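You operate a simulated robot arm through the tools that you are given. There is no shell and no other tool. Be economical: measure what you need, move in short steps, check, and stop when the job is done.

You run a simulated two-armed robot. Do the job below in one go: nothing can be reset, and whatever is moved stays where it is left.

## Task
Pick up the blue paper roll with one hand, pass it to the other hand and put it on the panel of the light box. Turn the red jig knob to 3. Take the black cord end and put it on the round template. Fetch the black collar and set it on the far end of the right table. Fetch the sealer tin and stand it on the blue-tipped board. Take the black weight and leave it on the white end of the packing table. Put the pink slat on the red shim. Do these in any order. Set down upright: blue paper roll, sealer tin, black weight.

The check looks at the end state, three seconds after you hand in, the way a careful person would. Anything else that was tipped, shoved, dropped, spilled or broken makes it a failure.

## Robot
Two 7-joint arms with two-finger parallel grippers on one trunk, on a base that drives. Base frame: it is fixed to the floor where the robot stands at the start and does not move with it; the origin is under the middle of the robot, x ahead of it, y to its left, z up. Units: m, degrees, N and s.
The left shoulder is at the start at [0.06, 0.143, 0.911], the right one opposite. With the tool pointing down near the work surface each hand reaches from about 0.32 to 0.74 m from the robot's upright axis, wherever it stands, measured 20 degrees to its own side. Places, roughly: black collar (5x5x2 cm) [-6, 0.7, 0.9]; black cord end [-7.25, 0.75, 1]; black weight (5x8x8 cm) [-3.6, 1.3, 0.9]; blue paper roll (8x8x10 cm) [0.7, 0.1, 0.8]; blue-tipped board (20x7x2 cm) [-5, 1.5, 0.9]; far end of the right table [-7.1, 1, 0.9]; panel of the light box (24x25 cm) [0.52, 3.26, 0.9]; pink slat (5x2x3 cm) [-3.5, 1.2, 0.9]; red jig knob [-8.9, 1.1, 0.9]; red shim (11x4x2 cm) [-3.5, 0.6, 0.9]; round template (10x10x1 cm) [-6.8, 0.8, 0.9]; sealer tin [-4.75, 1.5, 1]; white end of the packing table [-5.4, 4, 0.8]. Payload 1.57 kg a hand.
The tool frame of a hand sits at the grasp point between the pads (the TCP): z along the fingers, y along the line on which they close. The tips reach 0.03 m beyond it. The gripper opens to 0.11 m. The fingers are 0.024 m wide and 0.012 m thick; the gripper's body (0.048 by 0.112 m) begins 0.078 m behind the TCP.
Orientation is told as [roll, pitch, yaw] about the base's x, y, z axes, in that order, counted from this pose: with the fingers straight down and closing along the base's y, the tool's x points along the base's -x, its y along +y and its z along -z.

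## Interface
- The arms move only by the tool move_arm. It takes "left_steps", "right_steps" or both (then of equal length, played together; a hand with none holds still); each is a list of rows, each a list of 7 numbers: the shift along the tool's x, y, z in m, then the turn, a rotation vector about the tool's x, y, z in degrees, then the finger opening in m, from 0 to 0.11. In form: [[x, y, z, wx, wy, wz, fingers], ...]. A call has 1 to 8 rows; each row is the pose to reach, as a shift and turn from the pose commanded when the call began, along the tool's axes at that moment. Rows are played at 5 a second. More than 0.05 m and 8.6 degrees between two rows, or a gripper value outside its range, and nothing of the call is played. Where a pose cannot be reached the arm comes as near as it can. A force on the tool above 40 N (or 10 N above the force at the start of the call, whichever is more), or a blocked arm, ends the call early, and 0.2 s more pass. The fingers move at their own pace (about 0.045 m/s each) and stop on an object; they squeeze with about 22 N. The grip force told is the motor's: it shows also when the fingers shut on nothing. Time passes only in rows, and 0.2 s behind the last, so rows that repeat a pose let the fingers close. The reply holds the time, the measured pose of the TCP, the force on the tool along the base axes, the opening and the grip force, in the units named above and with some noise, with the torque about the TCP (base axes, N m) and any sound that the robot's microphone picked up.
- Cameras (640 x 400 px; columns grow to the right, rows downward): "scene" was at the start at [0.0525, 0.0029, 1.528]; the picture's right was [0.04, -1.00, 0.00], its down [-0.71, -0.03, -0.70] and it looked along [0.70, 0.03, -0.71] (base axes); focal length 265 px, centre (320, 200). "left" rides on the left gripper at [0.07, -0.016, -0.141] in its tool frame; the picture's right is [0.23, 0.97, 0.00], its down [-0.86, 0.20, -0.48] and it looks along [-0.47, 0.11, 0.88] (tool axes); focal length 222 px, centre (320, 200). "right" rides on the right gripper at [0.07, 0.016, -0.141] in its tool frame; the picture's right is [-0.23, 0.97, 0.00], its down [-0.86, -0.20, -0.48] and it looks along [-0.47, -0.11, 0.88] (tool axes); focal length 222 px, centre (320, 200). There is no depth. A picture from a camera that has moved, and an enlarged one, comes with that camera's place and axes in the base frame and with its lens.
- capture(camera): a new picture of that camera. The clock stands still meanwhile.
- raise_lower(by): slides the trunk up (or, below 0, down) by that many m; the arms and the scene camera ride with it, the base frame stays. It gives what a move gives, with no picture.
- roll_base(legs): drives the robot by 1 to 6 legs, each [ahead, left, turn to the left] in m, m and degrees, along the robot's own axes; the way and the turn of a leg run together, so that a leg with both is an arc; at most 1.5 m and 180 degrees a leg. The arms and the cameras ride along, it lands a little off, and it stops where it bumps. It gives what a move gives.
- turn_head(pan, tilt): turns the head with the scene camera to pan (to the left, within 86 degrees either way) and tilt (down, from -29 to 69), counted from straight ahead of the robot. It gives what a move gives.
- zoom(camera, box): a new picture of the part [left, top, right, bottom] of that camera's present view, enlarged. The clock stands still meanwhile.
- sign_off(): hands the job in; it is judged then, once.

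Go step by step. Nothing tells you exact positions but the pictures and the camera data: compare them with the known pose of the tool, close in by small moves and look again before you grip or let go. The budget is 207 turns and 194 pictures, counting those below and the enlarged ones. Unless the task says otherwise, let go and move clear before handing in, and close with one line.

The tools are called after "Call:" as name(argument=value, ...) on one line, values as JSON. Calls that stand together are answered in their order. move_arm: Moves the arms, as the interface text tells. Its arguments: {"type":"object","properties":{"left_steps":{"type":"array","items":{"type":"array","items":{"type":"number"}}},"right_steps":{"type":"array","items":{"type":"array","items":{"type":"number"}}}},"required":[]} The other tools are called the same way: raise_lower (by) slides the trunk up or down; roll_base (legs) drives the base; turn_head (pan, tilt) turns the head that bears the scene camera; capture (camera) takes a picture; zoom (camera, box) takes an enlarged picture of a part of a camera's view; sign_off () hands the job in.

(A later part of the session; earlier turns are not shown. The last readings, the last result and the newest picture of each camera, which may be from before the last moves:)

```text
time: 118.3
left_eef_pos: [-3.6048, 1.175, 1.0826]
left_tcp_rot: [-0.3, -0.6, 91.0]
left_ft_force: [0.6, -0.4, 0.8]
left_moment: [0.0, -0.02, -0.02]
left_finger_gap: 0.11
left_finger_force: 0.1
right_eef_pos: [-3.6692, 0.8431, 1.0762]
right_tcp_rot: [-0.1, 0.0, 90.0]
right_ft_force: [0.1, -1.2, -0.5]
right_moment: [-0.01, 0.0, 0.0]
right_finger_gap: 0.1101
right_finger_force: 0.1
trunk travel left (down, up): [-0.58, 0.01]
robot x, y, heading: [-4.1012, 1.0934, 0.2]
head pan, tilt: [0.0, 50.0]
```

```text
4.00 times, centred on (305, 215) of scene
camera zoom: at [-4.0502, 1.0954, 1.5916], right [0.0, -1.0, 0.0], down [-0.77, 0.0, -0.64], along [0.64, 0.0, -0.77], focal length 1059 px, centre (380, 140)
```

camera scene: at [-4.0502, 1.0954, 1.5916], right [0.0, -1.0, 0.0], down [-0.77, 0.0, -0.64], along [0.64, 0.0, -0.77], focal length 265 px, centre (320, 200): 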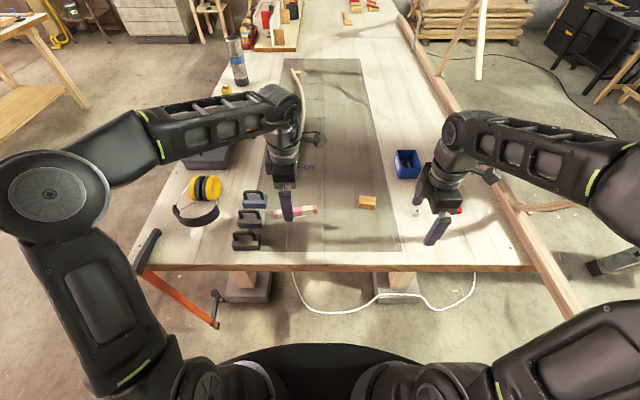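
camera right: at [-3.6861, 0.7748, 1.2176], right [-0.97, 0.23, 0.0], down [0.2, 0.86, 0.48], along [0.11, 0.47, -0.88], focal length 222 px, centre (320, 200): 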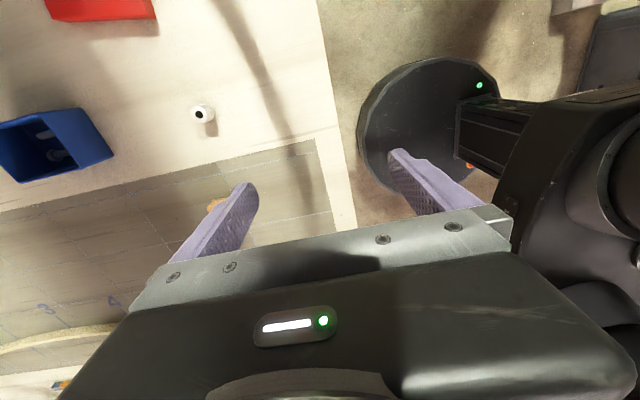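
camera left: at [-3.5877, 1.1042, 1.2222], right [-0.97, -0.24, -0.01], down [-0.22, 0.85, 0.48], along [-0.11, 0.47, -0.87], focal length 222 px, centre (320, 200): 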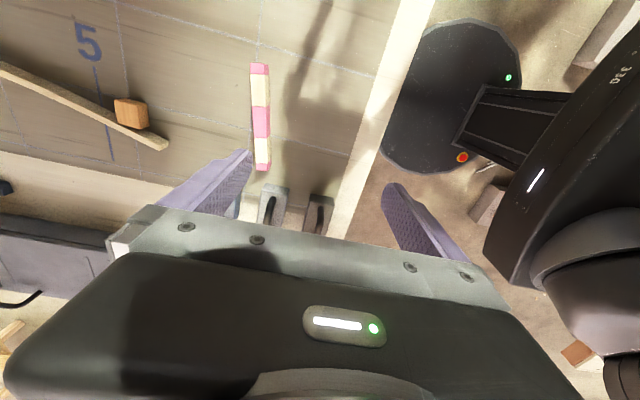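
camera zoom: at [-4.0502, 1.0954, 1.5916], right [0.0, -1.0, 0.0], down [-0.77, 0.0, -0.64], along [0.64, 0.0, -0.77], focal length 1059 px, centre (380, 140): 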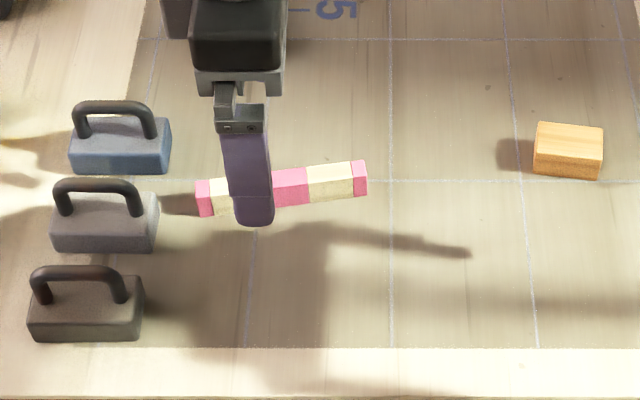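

I read the row as three 5 cm blocks; the pink slat is the middle one between two pink-tipped cream ones, lying about 8.6° off the y axis. I'll use the right hand for it, so first move the left hand aside and the base closer.

Call:
move_arm(left_steps=[[-0.04, 0, -0.005, 0, 0, 0, 0.11], [-0.08, 0, -0.01, 0, 0, 0, 0.11], [-0.12, 0, -0.01, 0, 0, 0, 0.11], [-0.16, 0, -0.01, 0, 0, 0, 0.11], [-0.2, 0, -0.01, 0, 0, 0, 0.11]])

Call:
roll_base(legs=[[0.06, -0.08, 0]])

Call:
capture(camera="scene")

Call:
capture(camera="right")

```text
time: 119.5
left_eef_pos: [-3.6101, 1.3785, 1.0965]
left_tcp_rot: [-0.3, -0.4, 90.9]
left_ft_force: [-0.6, 0.4, -0.7]
left_moment: [-0.04, -0.01, -0.03]
left_finger_gap: 0.1101
left_finger_force: 0.0
right_eef_pos: [-3.6701, 0.8434, 1.0758]
right_tcp_rot: [0.0, 0.0, 90.2]
right_ft_force: [-0.4, -0.9, -0.1]
right_moment: [0.0, -0.02, -0.02]
right_finger_gap: 0.1101
right_finger_force: 0.2
trunk travel left (down, up): [-0.58, 0.01]
robot x, y, heading: [-4.0984, 1.0957, 0.3]
head pan, tilt: [0.0, 50.0]
```

```text
time: 120.6
left_eef_pos: [-3.5497, 1.2986, 1.0957]
left_tcp_rot: [-0.2, -0.5, 91.0]
left_ft_force: [0.0, 0.2, -0.4]
left_moment: [0.02, 0.04, 0.01]
left_finger_gap: 0.1103
left_finger_force: 0.0
right_eef_pos: [-3.609, 0.7654, 1.0756]
right_tcp_rot: [0.0, 0.0, 90.1]
right_ft_force: [-0.3, -0.8, 0.6]
right_moment: [0.04, 0.01, 0.01]
right_finger_gap: 0.1101
right_finger_force: 0.2
trunk travel left (down, up): [-0.58, 0.01]
robot x, y, heading: [-4.0417, 1.0182, 0.1]
head pan, tilt: [0.0, 50.0]
```

```text
134 pictures are left
camera scene: at [-3.9894, 1.0157, 1.5915], right [0.0, -1.0, 0.0], down [-0.77, 0.0, -0.64], along [0.64, 0.0, -0.77], focal length 265 px, centre (320, 200)
```

scene: 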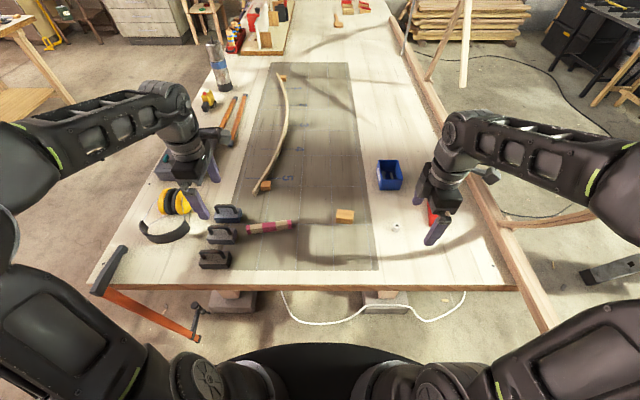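

```text
133 pictures are left
camera right: at [-3.6253, 0.6958, 1.2169], right [-0.97, 0.23, 0.0], down [0.2, 0.86, 0.48], along [0.11, 0.47, -0.88], focal length 222 px, centre (320, 200)
```

right: 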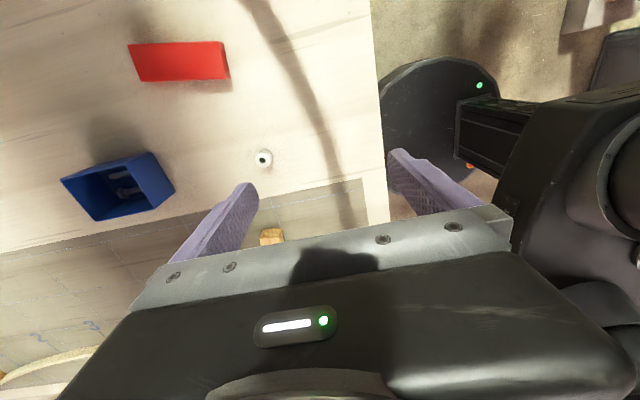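

Shim centre is about (-3.463, 0.637), lying along x. Moving the right hand to the slat and the left further aside together.

Call:
move_arm(left_steps=[[-0.04, 0, 0, 0, 0, 0, 0.11], [-0.08, 0, 0, 0, 0, 0, 0.11], [-0.12, 0, 0, 0, 0, 0, 0.11], [-0.16, 0, 0, 0, 0, 0, 0.11], [-0.2, 0, 0, 0, 0, 0, 0.11], [-0.2, 0, 0, 0, 0, 0, 0.11]], right_steps=[[-0.042, -0.016, 0, 0, 0, 0, 0.11], [-0.084, -0.032, 0, 0, 0, 0, 0.11], [-0.126, -0.048, 0, 0, 0, 0, 0.11], [-0.168, -0.064, 0, 0, 0, 0, 0.11], [-0.21, -0.08, 0, 0, 0, 0, 0.11], [-0.25, -0.094, 0, 0, 0, 0, 0.11]])

Call:
move_arm(right_steps=[[-0.04, 0, 0.01, 0, 0, -3, 0.08], [-0.08, 0, 0.02, 0, 0, -6, 0.07], [-0.12, 0, 0.03, 0, 0, -8.6, 0.06], [-0.155, 0, 0.05, 0, 0, -8.6, 0.06], [-0.155, 0, 0.05, 0, 0, -8.6, 0.06]])

Call:
capture(camera="right")

```text
time: 122.0
left_eef_pos: [-3.5574, 1.5006, 1.097]
left_tcp_rot: [-0.2, -0.5, 91.0]
left_ft_force: [1.6, 0.2, 0.3]
left_moment: [-0.02, 0.0, -0.02]
left_finger_gap: 0.1098
left_finger_force: 0.0
right_eef_pos: [-3.5133, 1.0186, 1.0732]
right_tcp_rot: [0.0, 0.0, 90.1]
right_ft_force: [0.6, 0.5, -0.9]
right_moment: [-0.03, 0.02, -0.01]
right_finger_gap: 0.11
right_finger_force: 0.1
trunk travel left (down, up): [-0.58, 0.01]
robot x, y, heading: [-4.0366, 1.0219, 0.5]
head pan, tilt: [0.0, 50.0]
```

```text
time: 123.2
left_eef_pos: [-3.5576, 1.4989, 1.0976]
left_tcp_rot: [-0.3, -0.5, 91.0]
left_ft_force: [0.0, -0.8, 0.4]
left_moment: [0.01, -0.02, 0.01]
left_finger_gap: 0.1101
left_finger_force: 0.0
right_eef_pos: [-3.519, 1.1709, 1.0249]
right_tcp_rot: [0.0, 0.0, 98.6]
right_ft_force: [0.2, -0.5, 0.6]
right_moment: [0.01, -0.06, 0.01]
right_finger_gap: 0.06
right_finger_force: 0.0
trunk travel left (down, up): [-0.58, 0.01]
robot x, y, heading: [-4.037, 1.0185, 0.1]
head pan, tilt: [0.0, 50.0]
```

```text
132 pictures are left
camera right: at [-3.5251, 1.1006, 1.1666], right [-1.0, 0.08, 0.0], down [0.07, 0.88, 0.48], along [0.04, 0.48, -0.88], focal length 222 px, centre (320, 200)
```

right: 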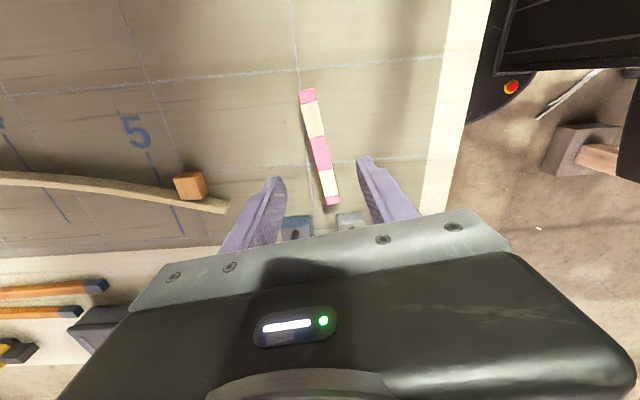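

Call:
move_arm(right_steps=[[-0.012, 0, 0.03, 0, 0, 0, 0.06], [-0.012, 0, 0.06, 0, 0, 0, 0.06], [-0.012, 0, 0.09, 0, 0, 0, 0.06], [-0.012, 0, 0.105, 0, 0, 0, 0.06], [-0.012, 0, 0.105, 0, 0, 0, 0.06]])

Call:
zoom(camera="right", box=[220, 60, 440, 240])

Call:
zoom(camera="scene", box=[190, 160, 350, 280])

```text
time: 124.4
left_eef_pos: [-3.5576, 1.5001, 1.0976]
left_tcp_rot: [-0.4, -0.5, 90.9]
left_ft_force: [0.0, -0.4, 0.1]
left_moment: [0.0, 0.02, 0.0]
left_finger_gap: 0.11
left_finger_force: 0.1
right_eef_pos: [-3.5191, 1.1824, 0.9207]
right_tcp_rot: [0.0, 0.1, 98.6]
right_ft_force: [-0.3, 0.0, 0.7]
right_moment: [-0.02, -0.02, -0.02]
right_finger_gap: 0.0601
right_finger_force: 0.0
trunk travel left (down, up): [-0.58, 0.01]
robot x, y, heading: [-4.0396, 1.0188, 0.1]
head pan, tilt: [0.0, 50.0]
```

```text
2.22 times, centred on (330, 150) of right
camera zoom: at [-3.5243, 1.1116, 1.0624], right [-1.0, 0.08, 0.0], down [0.07, 0.88, 0.48], along [0.04, 0.48, -0.88], focal length 494 px, centre (298, 311)
```

zoom: 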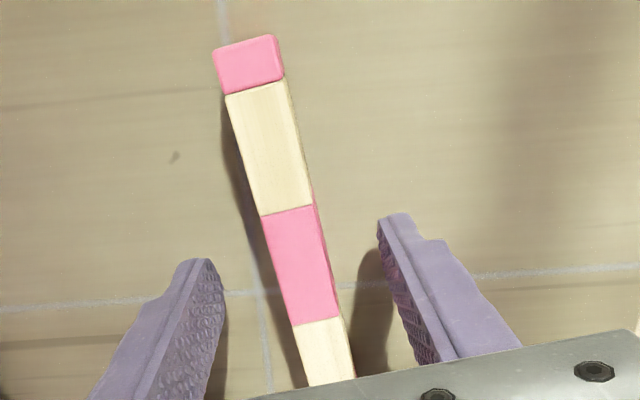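

```text
3.33 times, centred on (270, 220) of scene
camera zoom: at [-3.9906, 1.0174, 1.5916], right [0.0, -1.0, 0.0], down [-0.77, 0.0, -0.64], along [0.64, 0.0, -0.77], focal length 883 px, centre (487, 133)
```

zoom: 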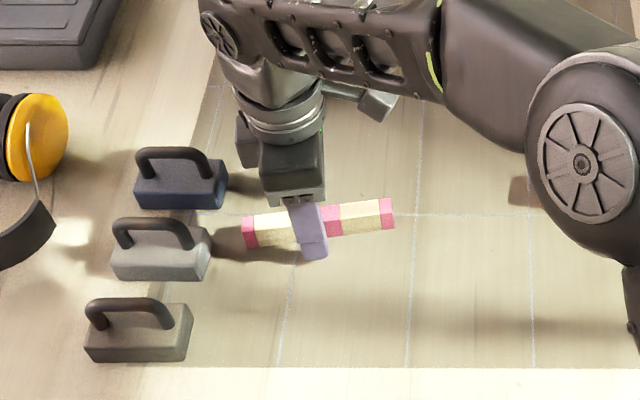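

Gripping the middle works whether it's one stick or separate blocks. Descend carefully.

Call:
move_arm(right_steps=[[-0.004, 0, 0.006, 0, 0, 0, 0.06], [-0.004, 0, 0.012, 0, 0, 0, 0.06], [-0.004, 0, 0.016, 0, 0, 0, 0.06], [-0.004, 0, 0.016, 0, 0, 0, 0.06]])

Call:
zoom(camera="right", box=[220, 60, 440, 240])

Call:
zoom(camera="scene", box=[240, 200, 310, 245])

```text
time: 125.5
left_eef_pos: [-3.557, 1.4979, 1.0966]
left_tcp_rot: [-0.3, -0.4, 91.1]
left_ft_force: [0.2, 1.1, 0.0]
left_moment: [-0.03, 0.05, -0.02]
left_finger_gap: 0.1101
left_finger_force: 0.0
right_eef_pos: [-3.5172, 1.1876, 0.9112]
right_tcp_rot: [-0.4, -0.1, 98.7]
right_ft_force: [-3.6, -5.9, 17.6]
right_moment: [-0.44, 0.77, 0.24]
right_finger_gap: 0.0638
right_finger_force: 2.2
trunk travel left (down, up): [-0.58, 0.01]
robot x, y, heading: [-4.0394, 1.02, -0.1]
head pan, tilt: [0.0, 50.0]
stopped in row 4 (right hand): the force on the tool passed its limit at 41 N (the readings are from after the stop); the commanded pose is now the measured one
```

```text
2.22 times, centred on (330, 150) of right
camera zoom: at [-3.5245, 1.1155, 1.0517], right [-1.0, 0.08, -0.01], down [0.06, 0.87, 0.48], along [0.04, 0.48, -0.88], focal length 494 px, centre (298, 311)
```

zoom: 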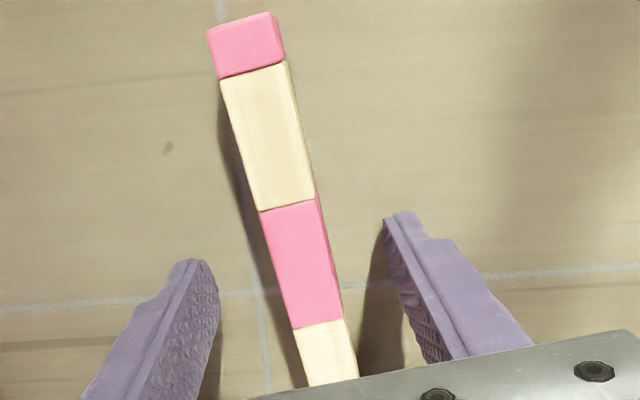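

```text
8.89 times, centred on (275, 222) of scene
camera zoom: at [-3.9914, 1.0164, 1.5913], right [0.0, -1.0, 0.0], down [-0.77, 0.0, -0.64], along [0.64, 0.0, -0.77], focal length 2354 px, centre (720, 0)
```

zoom: 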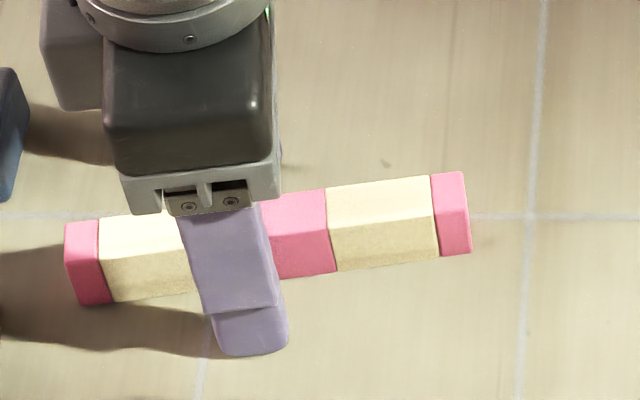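

Tips touched the table (z ≈ 0.88). The middle pink block measures about 5×2×3 cm; the outer ones are pink-tipped cream pieces. Rise 4 mm and close.

Call:
move_arm(right_steps=[[0.003, 0.002, -0.006, 0.4, 0, 0, 0.06], [0.003, 0.002, -0.006, 0.4, 0, 0, 0.04], [0.003, 0.002, -0.006, 0.4, 0, 0, 0.012], [0.003, 0.002, -0.006, 0.4, 0, 0, 0.01], [0.003, 0.002, -0.006, 0.4, 0, 0, 0.01]])

Call:
zoom(camera="right", box=[220, 60, 440, 240])

```text
time: 126.7
left_eef_pos: [-3.5574, 1.4998, 1.0985]
left_tcp_rot: [-0.4, -0.5, 91.0]
left_ft_force: [0.4, -0.2, 0.3]
left_moment: [0.01, 0.03, 0.03]
left_finger_gap: 0.1101
left_finger_force: 0.0
right_eef_pos: [-3.5184, 1.1839, 0.9144]
right_tcp_rot: [-0.6, -0.2, 98.7]
right_ft_force: [0.2, 1.0, -1.1]
right_moment: [-0.01, 0.0, 0.02]
right_finger_gap: 0.017
right_finger_force: 21.7
trunk travel left (down, up): [-0.58, 0.01]
robot x, y, heading: [-4.0403, 1.0195, 0.3]
head pan, tilt: [0.0, 50.0]
```

```text
2.22 times, centred on (330, 150) of right
camera zoom: at [-3.5264, 1.113, 1.056], right [-1.0, 0.08, -0.01], down [0.06, 0.87, 0.48], along [0.05, 0.48, -0.88], focal length 494 px, centre (298, 311)
```

zoom: 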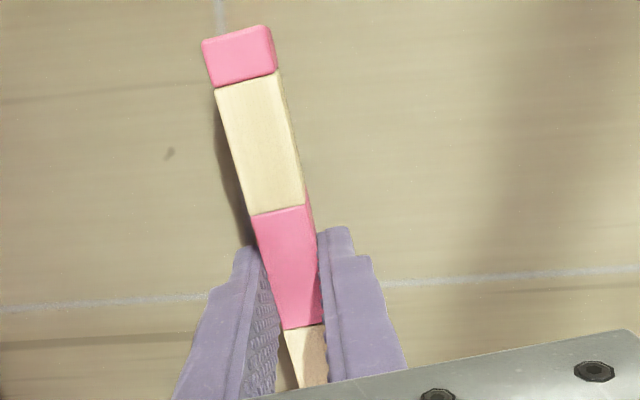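

Gripped (1.7 cm). Lifting straight up.

Call:
move_arm(right_steps=[[0, 0, -0.015, 0, 0, 0, 0.01], [0, 0, -0.04, 0, 0, 0, 0.01], [0, 0, -0.08, 0, 0, 0, 0.01], [0, 0, -0.12, 0, 0, 0, 0.01], [0, 0, -0.12, 0, 0, 0, 0.01]])

Call:
zoom(camera="right", box=[220, 60, 440, 240])

```text
time: 127.9
left_eef_pos: [-3.5575, 1.4991, 1.0985]
left_tcp_rot: [-0.4, -0.5, 91.0]
left_ft_force: [-0.5, -0.1, 0.9]
left_moment: [0.02, 0.0, -0.01]
left_finger_gap: 0.11
left_finger_force: 0.1
right_eef_pos: [-3.5208, 1.1834, 1.0358]
right_tcp_rot: [-0.6, -0.3, 98.8]
right_ft_force: [0.4, 0.3, -0.1]
right_moment: [-0.03, 0.02, 0.01]
right_finger_gap: 0.017
right_finger_force: 22.3
trunk travel left (down, up): [-0.58, 0.01]
robot x, y, heading: [-4.0366, 1.0193, 0.3]
head pan, tilt: [0.0, 50.0]
```

```text
2.22 times, centred on (330, 150) of right
camera zoom: at [-3.5279, 1.1116, 1.1766], right [-1.0, 0.08, -0.01], down [0.06, 0.87, 0.48], along [0.05, 0.48, -0.88], focal length 494 px, centre (298, 311)
```

zoom: 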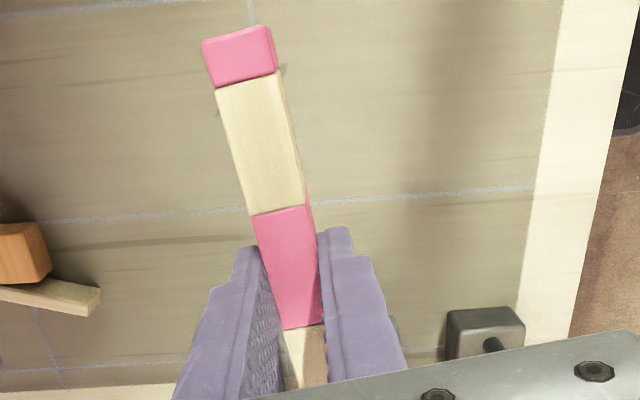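

The whole striped stick is one slat and came up cleanly. Now carry it to the shim while turning it to lie along x.

Call:
move_arm(right_steps=[[0.045, 0.002, 0, 0, 0, 8.4, 0.01], [0.09, 0.004, 0, 0, 0, 16.8, 0.01], [0.135, 0.006, 0, 0, 0, 25.2, 0.01], [0.18, 0.008, 0, 0, 0, 33.6, 0.01], [0.225, 0.01, 0, 0, 0, 42, 0.01], [0.27, 0.013, 0, 0, 0, 50.4, 0.01], [0.315, 0.015, 0, 0, 0, 58.8, 0.01], [0.36, 0.017, 0, 0, 0, 67.2, 0.01]])

```text
time: 129.7
left_eef_pos: [-3.5567, 1.4977, 1.0989]
left_tcp_rot: [-0.3, -0.6, 90.9]
left_ft_force: [0.3, -0.1, 0.1]
left_moment: [0.0, 0.0, 0.0]
left_finger_gap: 0.1098
left_finger_force: 0.1
right_eef_pos: [-3.4832, 0.824, 1.0312]
right_tcp_rot: [0.0, -0.8, 31.5]
right_ft_force: [-0.2, 0.3, -1.1]
right_moment: [0.01, -0.01, 0.01]
right_finger_gap: 0.017
right_finger_force: 21.8
trunk travel left (down, up): [-0.58, 0.01]
robot x, y, heading: [-4.0396, 1.0141, 0.1]
head pan, tilt: [0.0, 50.0]
```

Call:
move_arm(right_steps=[[0.016, -0.034, 0, 0, 0, 8.5, 0.01], [0.032, -0.068, 0, 0, 0, 17, 0.01], [0.048, -0.102, 0, 0, 0, 25.5, 0.01], [0.065, -0.136, 0, 0, 0, 34, 0.01], [0.081, -0.17, 0, 0, 0, 42.5, 0.01], [0.081, -0.17, 0, 0, 0, 42.5, 0.01]])

Call:
capture(camera="right")

Call:
zoom(camera="scene", box=[350, 130, 510, 250])

```text
time: 131.1
left_eef_pos: [-3.5579, 1.5002, 1.097]
left_tcp_rot: [-0.3, -0.5, 91.1]
left_ft_force: [0.4, -0.5, -0.6]
left_moment: [-0.02, 0.0, -0.02]
left_finger_gap: 0.1099
left_finger_force: 0.0
right_eef_pos: [-3.4631, 0.6374, 1.0328]
right_tcp_rot: [0.4, -0.7, -11.1]
right_ft_force: [-0.7, 1.2, -0.8]
right_moment: [0.02, 0.01, 0.02]
right_finger_gap: 0.0169
right_finger_force: 21.8
trunk travel left (down, up): [-0.58, 0.01]
robot x, y, heading: [-4.037, 1.0177, 0.0]
head pan, tilt: [0.0, 50.0]
```

```text
125 pictures are left
camera right: at [-3.5303, 0.6665, 1.1751], right [0.41, 0.91, 0.01], down [0.79, -0.36, 0.49], along [0.45, -0.19, -0.87], focal length 222 px, centre (320, 200)
```

right: 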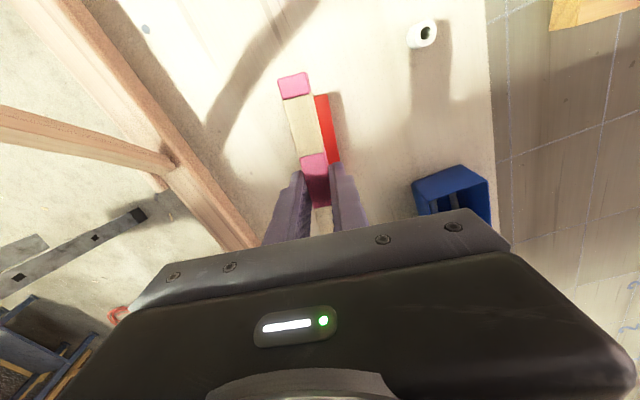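

```text
3.33 times, centred on (430, 190) of scene
camera zoom: at [-3.9908, 1.0178, 1.5916], right [0.0, -1.0, 0.0], down [-0.77, 0.0, -0.64], along [0.64, 0.0, -0.77], focal length 883 px, centre (-47, 233)
```

zoom: 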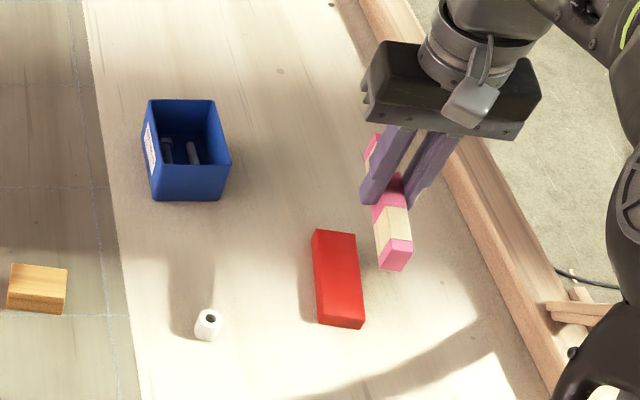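

Shim centre refined to about (-3.469, 0.642), same angle. Lowering over it.

Call:
move_arm(right_steps=[[0.007, 0.004, 0.03, 0, 0, 0, 0.01], [0.007, 0.004, 0.06, 0, 0, 0, 0.01], [0.007, 0.004, 0.082, 0, 0, 0, 0.01], [0.007, 0.004, 0.088, 0, 0, 0, 0.01], [0.007, 0.004, 0.088, 0, 0, 0, 0.01]])

Call:
zoom(camera="scene", box=[390, 170, 480, 240])

Call:
zoom(camera="right", box=[230, 50, 430, 220])

```text
time: 132.3
left_eef_pos: [-3.5564, 1.4995, 1.0973]
left_tcp_rot: [-0.2, -0.5, 91.0]
left_ft_force: [0.8, 0.2, -0.2]
left_moment: [-0.02, -0.01, -0.01]
left_finger_gap: 0.11
left_finger_force: 0.1
right_eef_pos: [-3.4683, 0.6442, 0.9447]
right_tcp_rot: [0.4, -0.6, -11.0]
right_ft_force: [0.9, 0.0, -0.6]
right_moment: [0.02, 0.03, 0.0]
right_finger_gap: 0.0169
right_finger_force: 22.9
trunk travel left (down, up): [-0.58, 0.01]
robot x, y, heading: [-4.038, 1.0191, 0.2]
head pan, tilt: [0.0, 50.0]
```

```text
5.71 times, centred on (435, 205) of scene
camera zoom: at [-3.9905, 1.0172, 1.5916], right [0.0, -1.0, 0.0], down [-0.77, 0.0, -0.64], along [0.64, 0.0, -0.77], focal length 1513 px, centre (-337, 171)
```

zoom: 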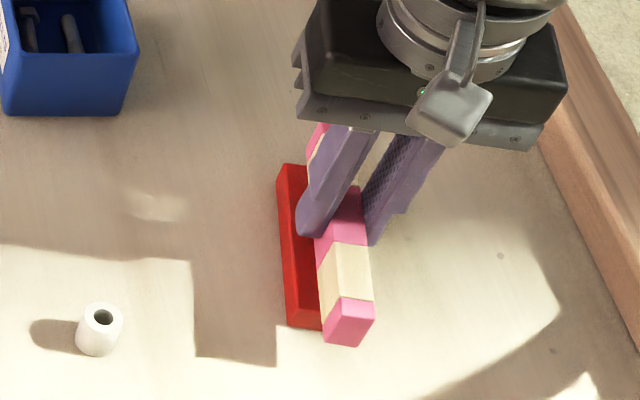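

```text
2.35 times, centred on (330, 135) of right
camera zoom: at [-3.5362, 0.6721, 1.0858], right [0.41, 0.91, 0.01], down [0.8, -0.36, 0.49], along [0.45, -0.19, -0.87], focal length 523 px, centre (296, 353)
```

zoom: 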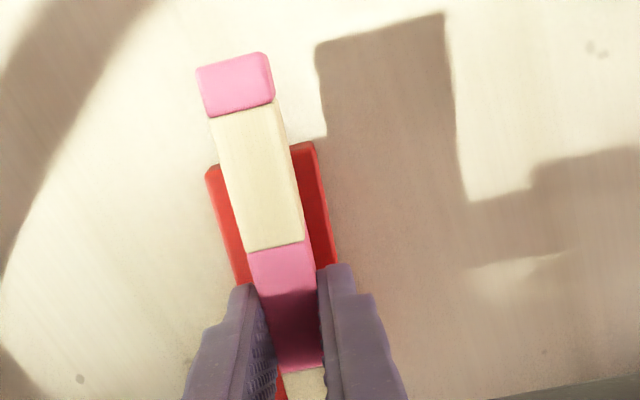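

Call:
move_arm(right_steps=[[0, 0, 0.004, 0, 0, 0, 0.01], [0, 0, 0.008, 0, 0, 0, 0.01], [0, 0, 0.011, 0, 0, 0, 0.01]])

Call:
zoom(camera="scene", box=[390, 170, 480, 240])

```text
time: 133.1
left_eef_pos: [-3.5566, 1.5, 1.098]
left_tcp_rot: [-0.3, -0.6, 91.1]
left_ft_force: [0.5, -0.9, -0.8]
left_moment: [-0.01, 0.0, 0.0]
left_finger_gap: 0.1097
left_finger_force: 0.1
right_eef_pos: [-3.4688, 0.6429, 0.9325]
right_tcp_rot: [0.3, -0.6, -11.0]
right_ft_force: [-0.7, -0.4, 0.6]
right_moment: [0.01, 0.0, 0.0]
right_finger_gap: 0.0171
right_finger_force: 22.1
trunk travel left (down, up): [-0.58, 0.01]
robot x, y, heading: [-4.0387, 1.0167, 0.3]
head pan, tilt: [0.0, 50.0]
```

```text
5.71 times, centred on (435, 205) of scene
camera zoom: at [-3.9905, 1.0171, 1.5916], right [0.0, -1.0, 0.0], down [-0.77, 0.0, -0.64], along [0.64, 0.0, -0.77], focal length 1513 px, centre (-337, 171)
```

zoom: 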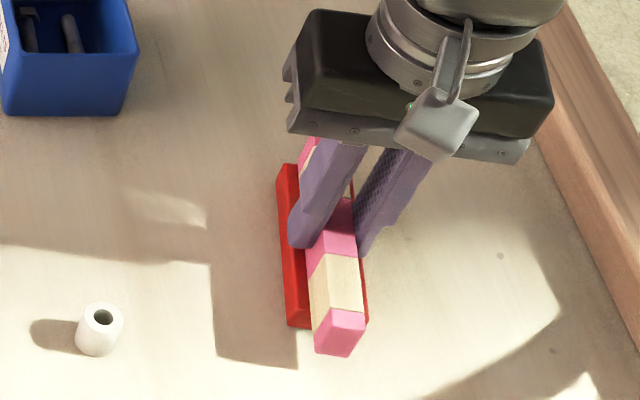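

Call:
move_arm(right_steps=[[0, 0, 0.003, 0, 0, 0, 0.01], [0, 0, 0.006, 0, 0, 0, 0.01]])

```text
time: 133.7
left_eef_pos: [-3.5586, 1.4997, 1.0977]
left_tcp_rot: [-0.4, -0.5, 90.9]
left_ft_force: [-0.3, -0.1, 1.0]
left_moment: [-0.02, 0.03, 0.03]
left_finger_gap: 0.1101
left_finger_force: 0.1
right_eef_pos: [-3.4682, 0.6433, 0.9315]
right_tcp_rot: [0.4, -1.0, -11.1]
right_ft_force: [-0.1, -0.5, 22.4]
right_moment: [-0.06, -0.02, 0.03]
right_finger_gap: 0.0172
right_finger_force: 22.0
trunk travel left (down, up): [-0.58, 0.01]
robot x, y, heading: [-4.04, 1.0163, 0.2]
head pan, tilt: [0.0, 50.0]
```

Contact. Unload a little, open, and retreat upward.

Call:
move_arm(right_steps=[[0, 0, -0.004, 0, 0, 0, 0.01], [0, 0, -0.004, 0, 0, 0, 0.02], [0, 0, -0.004, 0, 0, 0, 0.04], [0, 0, -0.004, 0, 0, 0, 0.05], [0, 0, -0.004, 0, 0, 0, 0.05]])

Call:
move_arm(right_steps=[[0, 0, -0.03, 0, 0, 0, 0.05], [0, 0, -0.07, 0, 0, 0, 0.05], [0, 0, -0.11, 0, 0, 0, 0.08]])

Call:
zoom(camera="scene", box=[390, 170, 480, 240])

Call:
capture(camera="right")

```text
time: 134.9
left_eef_pos: [-3.5568, 1.4989, 1.0969]
left_tcp_rot: [-0.3, -0.6, 91.0]
left_ft_force: [0.8, 1.0, -0.7]
left_moment: [0.0, 0.01, 0.0]
left_finger_gap: 0.11
left_finger_force: 0.1
right_eef_pos: [-3.4686, 0.643, 0.931]
right_tcp_rot: [0.4, -0.6, -11.0]
right_ft_force: [-0.4, -0.2, -0.1]
right_moment: [0.0, 0.0, 0.03]
right_finger_gap: 0.0501
right_finger_force: 0.0
trunk travel left (down, up): [-0.58, 0.01]
robot x, y, heading: [-4.0411, 1.0188, 0.0]
head pan, tilt: [0.0, 50.0]
```

```text
time: 135.7
left_eef_pos: [-3.5571, 1.4994, 1.0976]
left_tcp_rot: [-0.3, -0.5, 91.0]
left_ft_force: [-0.6, -0.1, 0.0]
left_moment: [-0.04, 0.01, -0.01]
left_finger_gap: 0.1101
left_finger_force: 0.1
right_eef_pos: [-3.4694, 0.6428, 1.0412]
right_tcp_rot: [0.4, -0.7, -11.0]
right_ft_force: [-0.1, -0.3, 0.4]
right_moment: [-0.02, 0.0, -0.01]
right_finger_gap: 0.0804
right_finger_force: 0.2
trunk travel left (down, up): [-0.58, 0.01]
robot x, y, heading: [-4.0389, 1.0167, 0.0]
head pan, tilt: [0.0, 50.0]
```

```text
5.71 times, centred on (435, 205) of scene
camera zoom: at [-3.9911, 1.0174, 1.5915], right [0.0, -1.0, 0.0], down [-0.77, 0.0, -0.64], along [0.64, 0.0, -0.77], focal length 1513 px, centre (-337, 171)
```

zoom: 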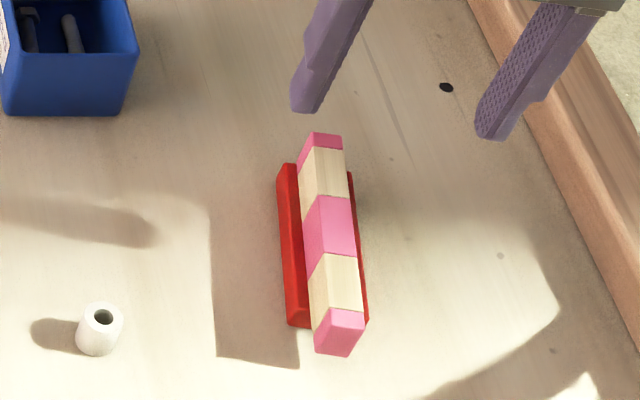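

```text
119 pictures are left
camera right: at [-3.5361, 0.6734, 1.1814], right [0.41, 0.91, 0.01], down [0.8, -0.36, 0.49], along [0.45, -0.19, -0.87], focal length 222 px, centre (320, 200)
```

right: 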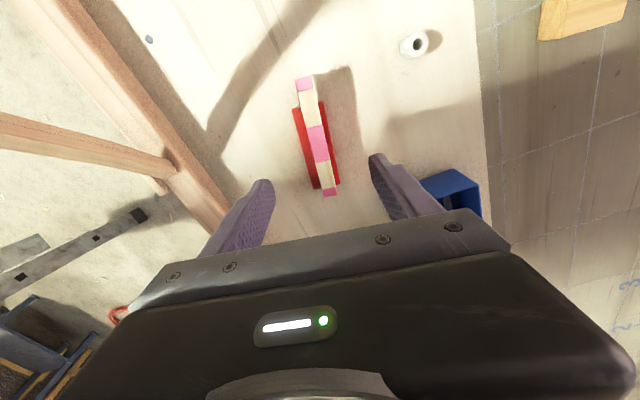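

The slat rests on the shim. Next the black weight: left hand over it at about (-3.645, 1.31).

Call:
move_arm(left_steps=[[0.04, 0.018, 0, 0, 0, 0, 0.08], [0.08, 0.036, 0, 0, 0, 0, 0.07], [0.12, 0.054, 0, 0, 0, 0, 0.06], [0.16, 0.072, 0, 0, 0, 0, 0.05], [0.19, 0.088, 0.01, 0, 0, 0, 0.05], [0.19, 0.088, 0.01, 0, 0, 0, 0.05]])

Call:
capture(camera="left")

Call:
zoom(camera="scene", box=[160, 170, 320, 290])

```text
time: 137.1
left_eef_pos: [-3.6404, 1.3072, 1.085]
left_tcp_rot: [-0.3, -0.5, 90.9]
left_ft_force: [-0.1, 0.3, -0.6]
left_moment: [0.0, 0.02, 0.02]
left_finger_gap: 0.0502
left_finger_force: 0.1
right_eef_pos: [-3.468, 0.6445, 1.0398]
right_tcp_rot: [0.4, -0.6, -11.0]
right_ft_force: [-0.2, 0.5, 0.3]
right_moment: [0.01, 0.02, 0.0]
right_finger_gap: 0.0799
right_finger_force: 0.0
trunk travel left (down, up): [-0.58, 0.01]
robot x, y, heading: [-4.0408, 1.0216, 0.2]
head pan, tilt: [0.0, 50.0]
```

```text
118 pictures are left
camera left: at [-3.6218, 1.2364, 1.2242], right [-0.97, -0.24, -0.01], down [-0.22, 0.85, 0.48], along [-0.11, 0.47, -0.87], focal length 222 px, centre (320, 200)
```

left: 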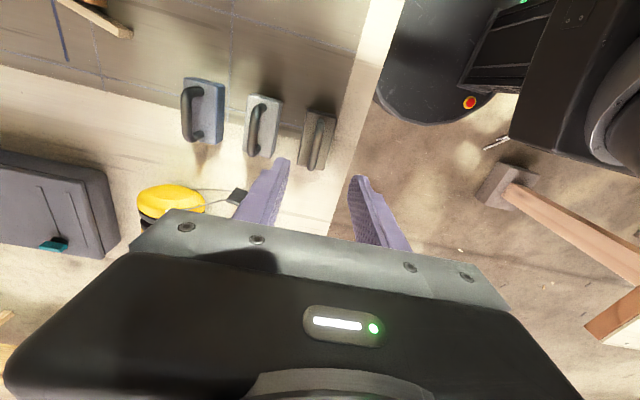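

```text
3.33 times, centred on (240, 230) of scene
camera zoom: at [-3.9904, 1.0174, 1.5915], right [0.0, -1.0, 0.0], down [-0.77, 0.0, -0.64], along [0.64, 0.0, -0.77], focal length 883 px, centre (587, 100)
```

zoom: 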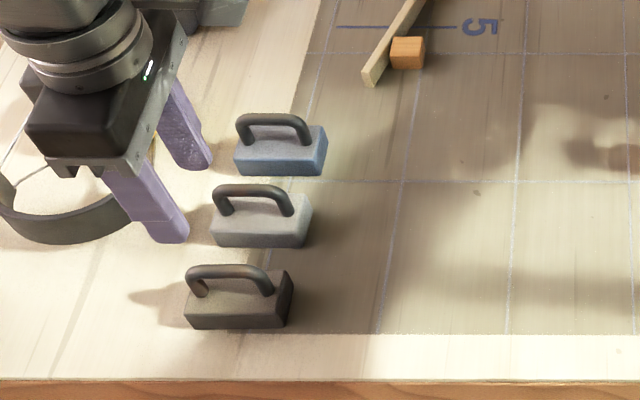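

Handle of the black weight runs roughly along y at (-3.633, 1.309), top near z 0.943. Lowering with fingers 5 cm open.

Call:
move_arm(left_steps=[[-0.002, -0.007, 0.03, 0, 0, 5, 0.05], [-0.002, -0.007, 0.06, 0, 0, 5, 0.05], [-0.002, -0.007, 0.09, 0, 0, 5, 0.05], [-0.002, -0.007, 0.09, 0, 0, 5, 0.05]])

Call:
capture(camera="left")

Call:
zoom(camera="scene", box=[180, 190, 280, 270])

```text
time: 138.1
left_eef_pos: [-3.6329, 1.3109, 0.9966]
left_tcp_rot: [-0.3, -0.6, 86.0]
left_ft_force: [-0.1, -0.2, 0.0]
left_moment: [-0.03, 0.0, 0.01]
left_finger_gap: 0.0502
left_finger_force: 0.0
right_eef_pos: [-3.4687, 0.644, 1.0397]
right_tcp_rot: [0.3, -0.6, -11.1]
right_ft_force: [-1.3, 0.0, -0.1]
right_moment: [0.0, -0.01, -0.04]
right_finger_gap: 0.0799
right_finger_force: 0.0
trunk travel left (down, up): [-0.58, 0.01]
robot x, y, heading: [-4.0364, 1.0188, 0.5]
head pan, tilt: [0.0, 50.0]
```

```text
116 pictures are left
camera left: at [-3.6215, 1.2384, 1.1345], right [-0.99, -0.16, -0.01], down [-0.14, 0.86, 0.49], along [-0.07, 0.48, -0.87], focal length 222 px, centre (320, 200)
```

left: 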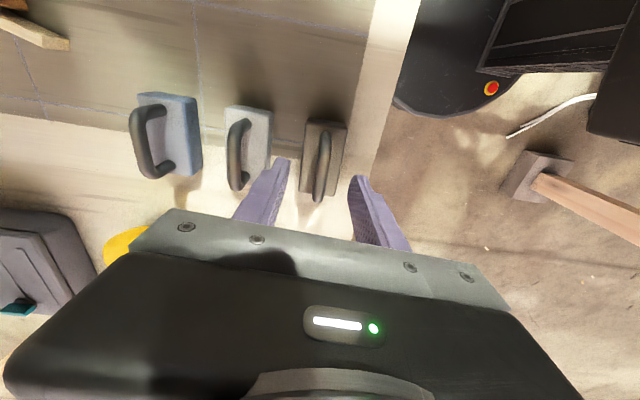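

```text
5.00 times, centred on (230, 230) of scene
camera zoom: at [-3.9911, 1.0169, 1.5916], right [0.0, -1.0, 0.0], down [-0.77, 0.0, -0.64], along [0.64, 0.0, -0.77], focal length 1324 px, centre (770, 50)
```

zoom: 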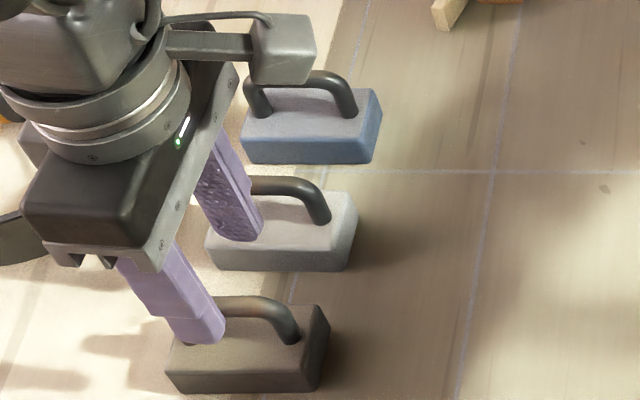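

Call:
move_arm(left_steps=[[0, 0, 0.02, 0, 0, 0, 0.05], [0, 0, 0.04, 0, 0, 0, 0.05], [0, 0, 0.05, 0, 0, 0, 0.05], [0, 0, 0.05, 0, 0, 0, 0.05]])

Call:
capture(camera="left")

Call:
zoom(camera="scene", box=[180, 190, 280, 270])

```text
time: 139.1
left_eef_pos: [-3.6337, 1.3092, 0.9448]
left_tcp_rot: [-0.2, -0.6, 86.0]
left_ft_force: [-0.6, 1.1, 0.0]
left_moment: [0.02, -0.02, 0.01]
left_finger_gap: 0.0503
left_finger_force: 0.0
right_eef_pos: [-3.4686, 0.6441, 1.0403]
right_tcp_rot: [0.4, -0.6, -11.0]
right_ft_force: [-0.9, 0.3, -0.4]
right_moment: [0.02, 0.01, 0.03]
right_finger_gap: 0.0801
right_finger_force: 0.0
trunk travel left (down, up): [-0.58, 0.01]
robot x, y, heading: [-4.0381, 1.019, 0.4]
head pan, tilt: [0.0, 50.0]
```

```text
114 pictures are left
camera left: at [-3.6229, 1.2387, 1.0839], right [-0.99, -0.16, -0.01], down [-0.14, 0.86, 0.49], along [-0.07, 0.48, -0.87], focal length 222 px, centre (320, 200)
```

left: 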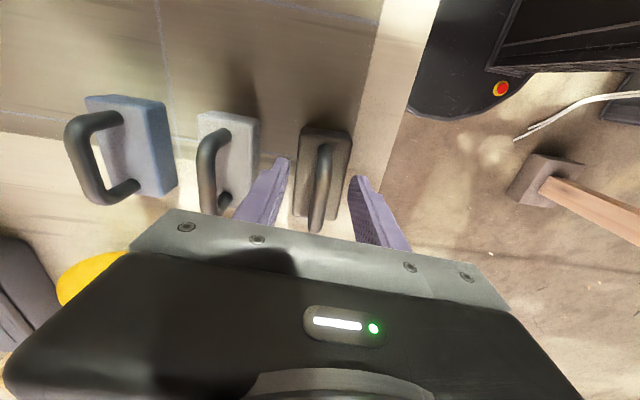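

```text
5.00 times, centred on (230, 230) of scene
camera zoom: at [-3.9906, 1.0171, 1.5916], right [0.0, -1.0, 0.0], down [-0.77, 0.0, -0.64], along [0.64, 0.0, -0.77], focal length 1324 px, centre (770, 50)
```

zoom: 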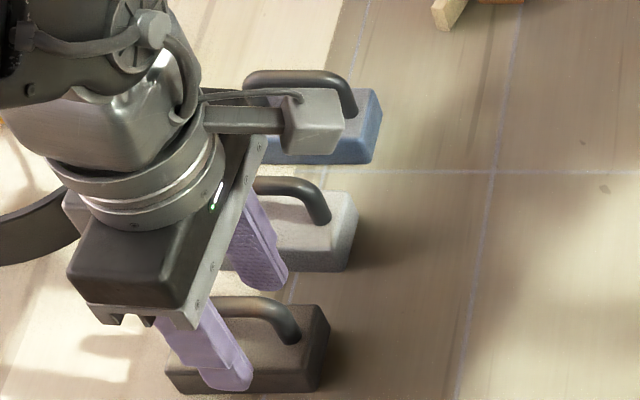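

Fingers straddle the handle. Closing.

Call:
move_arm(left_steps=[[0, 0, 0, 0, 0, 0, 0.03], [0, 0, 0, 0, 0, 0, 0.0], [0, 0, 0, 0, 0, 0, 0.0], [0, 0, 0, 0, 0, 0, 0.0]])

Call:
capture(camera="left")

```text
time: 140.1
left_eef_pos: [-3.6346, 1.3111, 0.9451]
left_tcp_rot: [-0.1, -0.6, 86.1]
left_ft_force: [-0.4, 0.4, -0.3]
left_moment: [-0.05, 0.02, -0.15]
left_finger_gap: 0.0115
left_finger_force: 21.9
right_eef_pos: [-3.4678, 0.6439, 1.0397]
right_tcp_rot: [0.5, -0.6, -11.0]
right_ft_force: [-1.2, -0.8, 0.1]
right_moment: [-0.01, 0.0, 0.03]
right_finger_gap: 0.08
right_finger_force: 0.0
trunk travel left (down, up): [-0.58, 0.01]
robot x, y, heading: [-4.0405, 1.0164, 0.3]
head pan, tilt: [0.0, 50.0]
```

```text
112 pictures are left
camera left: at [-3.6229, 1.2388, 1.0841], right [-0.99, -0.16, -0.01], down [-0.14, 0.86, 0.49], along [-0.07, 0.48, -0.87], focal length 222 px, centre (320, 200)
```

left: 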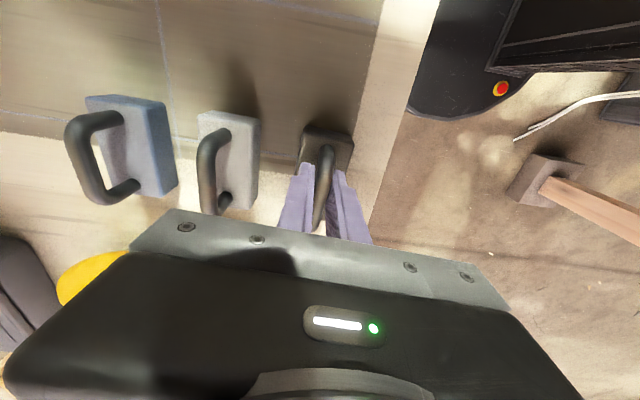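

Call:
move_arm(left_steps=[[0, 0, -0.02, 0, 0, 0, 0.0], [0, 0, -0.05, 0, 0, 0, 0.0], [0, 0, -0.09, 0, 0, 0, 0.0], [0, 0, -0.13, 0, 0, 0, 0.0], [0, 0, -0.14, 0, 0, 0, 0.0]], right_steps=[[0.02, 0, 0, 0, 0, 0, 0.08], [0.04, 0, -0.02, 0, 0, 0, 0.08], [0.06, 0, -0.03, 0, 0, 0, 0.08], [0.08, 0, -0.03, 0, 0, 0, 0.08], [0.08, 0, -0.03, 0, 0, 0, 0.08]])

Call:
capture(camera="left")

Call:
capture(camera="scene")

```text
time: 141.3
left_eef_pos: [-3.6333, 1.3107, 1.0853]
left_tcp_rot: [-0.2, -0.5, 86.0]
left_ft_force: [-0.3, -1.2, -7.6]
left_moment: [-0.05, 0.03, 0.0]
left_finger_gap: 0.0113
left_finger_force: 22.1
right_eef_pos: [-3.548, 0.6582, 1.0706]
right_tcp_rot: [0.3, -0.6, -11.0]
right_ft_force: [0.1, -0.5, 0.1]
right_moment: [-0.02, 0.02, -0.02]
right_finger_gap: 0.0798
right_finger_force: 0.1
trunk travel left (down, up): [-0.58, 0.01]
robot x, y, heading: [-4.0369, 1.0186, -0.0]
head pan, tilt: [0.0, 50.0]
```

```text
111 pictures are left
camera left: at [-3.6212, 1.2382, 1.2243], right [-0.99, -0.16, 0.0], down [-0.14, 0.86, 0.49], along [-0.07, 0.48, -0.87], focal length 222 px, centre (320, 200)
```

left: 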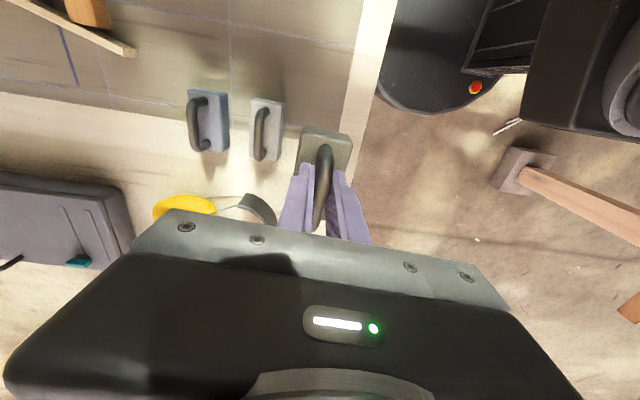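

```text
110 pictures are left
camera scene: at [-3.9897, 1.0176, 1.5915], right [0.0, -1.0, 0.0], down [-0.77, 0.0, -0.64], along [0.64, 0.0, -0.77], focal length 265 px, centre (320, 200)
```

scene: 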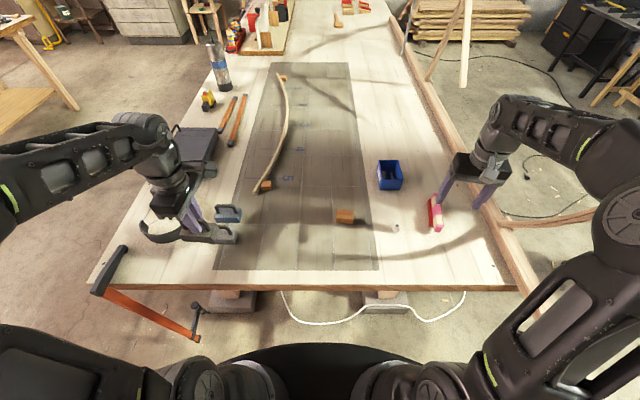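

Weight lifted (0.76 kg). Backing out of the gap, then turning toward the packing table.

Call:
roll_base(legs=[[-0.08, 0, 0], [0, 1.45, 0], [0, 0, 130]])

Call:
turn_head(pan=0, tilt=30)

Call:
capture(camera="scene")

```text
time: 154.5
left_eef_pos: [-4.6362, 2.5732, 1.0839]
left_tcp_rot: [-0.2, -0.5, -143.3]
left_ft_force: [-0.4, 0.5, -7.2]
left_moment: [0.03, -0.04, 0.01]
left_finger_gap: 0.0118
left_finger_force: 21.5
right_eef_pos: [-4.197, 3.0635, 1.0707]
right_tcp_rot: [0.4, -0.6, 119.8]
right_ft_force: [0.2, -0.2, 0.5]
right_moment: [-0.02, -0.04, 0.0]
right_finger_gap: 0.08
right_finger_force: 0.1
trunk travel left (down, up): [-0.58, 0.01]
robot x, y, heading: [-4.1497, 2.4569, 130.8]
head pan, tilt: [0.0, 50.0]
```

```text
time: 155.3
left_eef_pos: [-4.6361, 2.5728, 1.0852]
left_tcp_rot: [-0.1, -0.5, -143.2]
left_ft_force: [-0.3, 0.1, -6.9]
left_moment: [0.01, -0.06, 0.02]
left_finger_gap: 0.0119
left_finger_force: 21.7
right_eef_pos: [-4.1978, 3.0629, 1.0705]
right_tcp_rot: [0.5, -0.6, 119.7]
right_ft_force: [-0.8, -0.5, 0.1]
right_moment: [-0.01, -0.01, 0.03]
right_finger_gap: 0.0796
right_finger_force: 0.1
trunk travel left (down, up): [-0.58, 0.01]
robot x, y, heading: [-4.1508, 2.4531, 131.0]
head pan, tilt: [0.0, 30.0]
```

```text
109 pictures are left
camera scene: at [-4.1882, 2.501, 1.621], right [0.76, 0.66, 0.0], down [0.33, -0.38, -0.87], along [-0.57, 0.65, -0.5], focal length 265 px, centre (320, 200)
```

scene: 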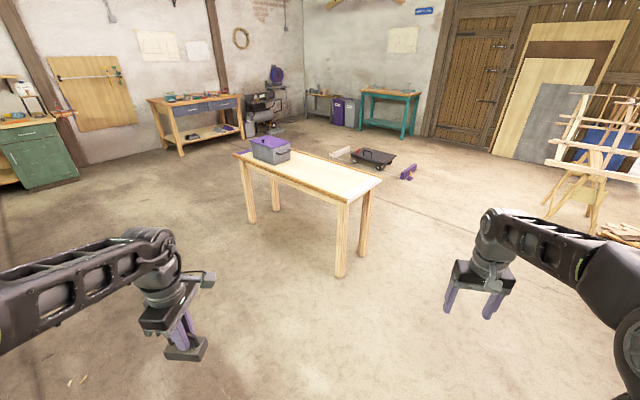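

Call:
zoom(camera="scene", box=[220, 120, 400, 240])

```text
3.33 times, centred on (310, 180) of scene
camera zoom: at [-4.1882, 2.501, 1.621], right [0.76, 0.66, 0.0], down [0.33, -0.38, -0.87], along [-0.57, 0.65, -0.5], focal length 883 px, centre (353, 267)
```

zoom: 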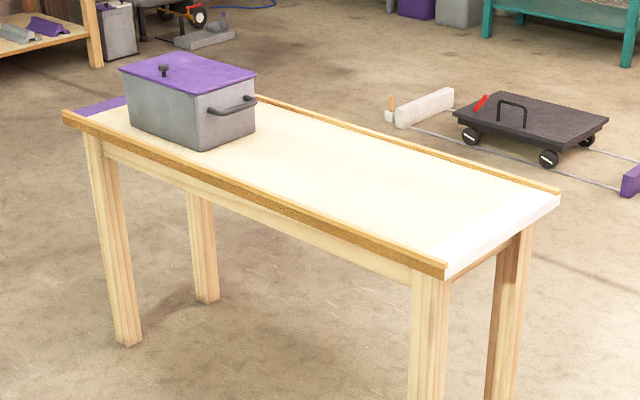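

The packing table's white strip is at its right end (x ≈ -5.0), with raised lips along the long sides. I'll come at that end, facing -x.

Call:
roll_base(legs=[[0, 0, -29], [1.5, 0, 0], [0, 0, 78]])

Call:
turn_head(pan=0, tilt=45)

Call:
capture(camera="scene")

```text
time: 167.8
left_eef_pos: [-4.8831, 3.6459, 1.0844]
left_tcp_rot: [-0.1, -0.5, -91.3]
left_ft_force: [0.7, -0.5, -8.0]
left_moment: [0.07, 0.01, -0.02]
left_finger_gap: 0.0116
left_finger_force: 21.9
right_eef_pos: [-4.9992, 4.2925, 1.0696]
right_tcp_rot: [0.5, -0.7, 171.7]
right_ft_force: [0.9, 0.5, 0.3]
right_moment: [-0.04, 0.02, 0.04]
right_finger_gap: 0.0799
right_finger_force: 0.1
trunk travel left (down, up): [-0.58, 0.01]
robot x, y, heading: [-4.4934, 3.9594, -177.3]
head pan, tilt: [0.0, 30.0]
```

```text
time: 168.5
left_eef_pos: [-4.8844, 3.6458, 1.0849]
left_tcp_rot: [-0.2, -0.5, -91.3]
left_ft_force: [0.7, 0.4, -7.8]
left_moment: [0.11, 0.01, 0.01]
left_finger_gap: 0.0115
left_finger_force: 21.7
right_eef_pos: [-5.0004, 4.2929, 1.071]
right_tcp_rot: [0.4, -0.7, 171.8]
right_ft_force: [-0.4, 0.2, -0.2]
right_moment: [-0.02, -0.03, -0.01]
right_finger_gap: 0.0801
right_finger_force: 0.0
trunk travel left (down, up): [-0.58, 0.01]
robot x, y, heading: [-4.493, 3.953, -177.4]
head pan, tilt: [0.0, 45.0]
```

```text
107 pictures are left
camera scene: at [-4.5424, 3.9528, 1.5985], right [-0.05, 1.0, 0.0], down [0.71, 0.04, -0.71], along [-0.71, -0.04, -0.71], focal length 265 px, centre (320, 200)
```

scene: 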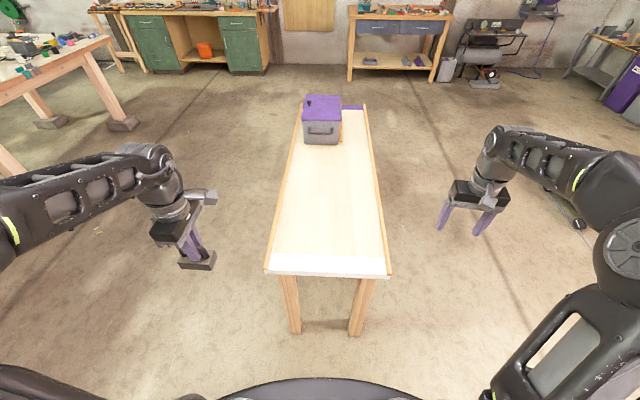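

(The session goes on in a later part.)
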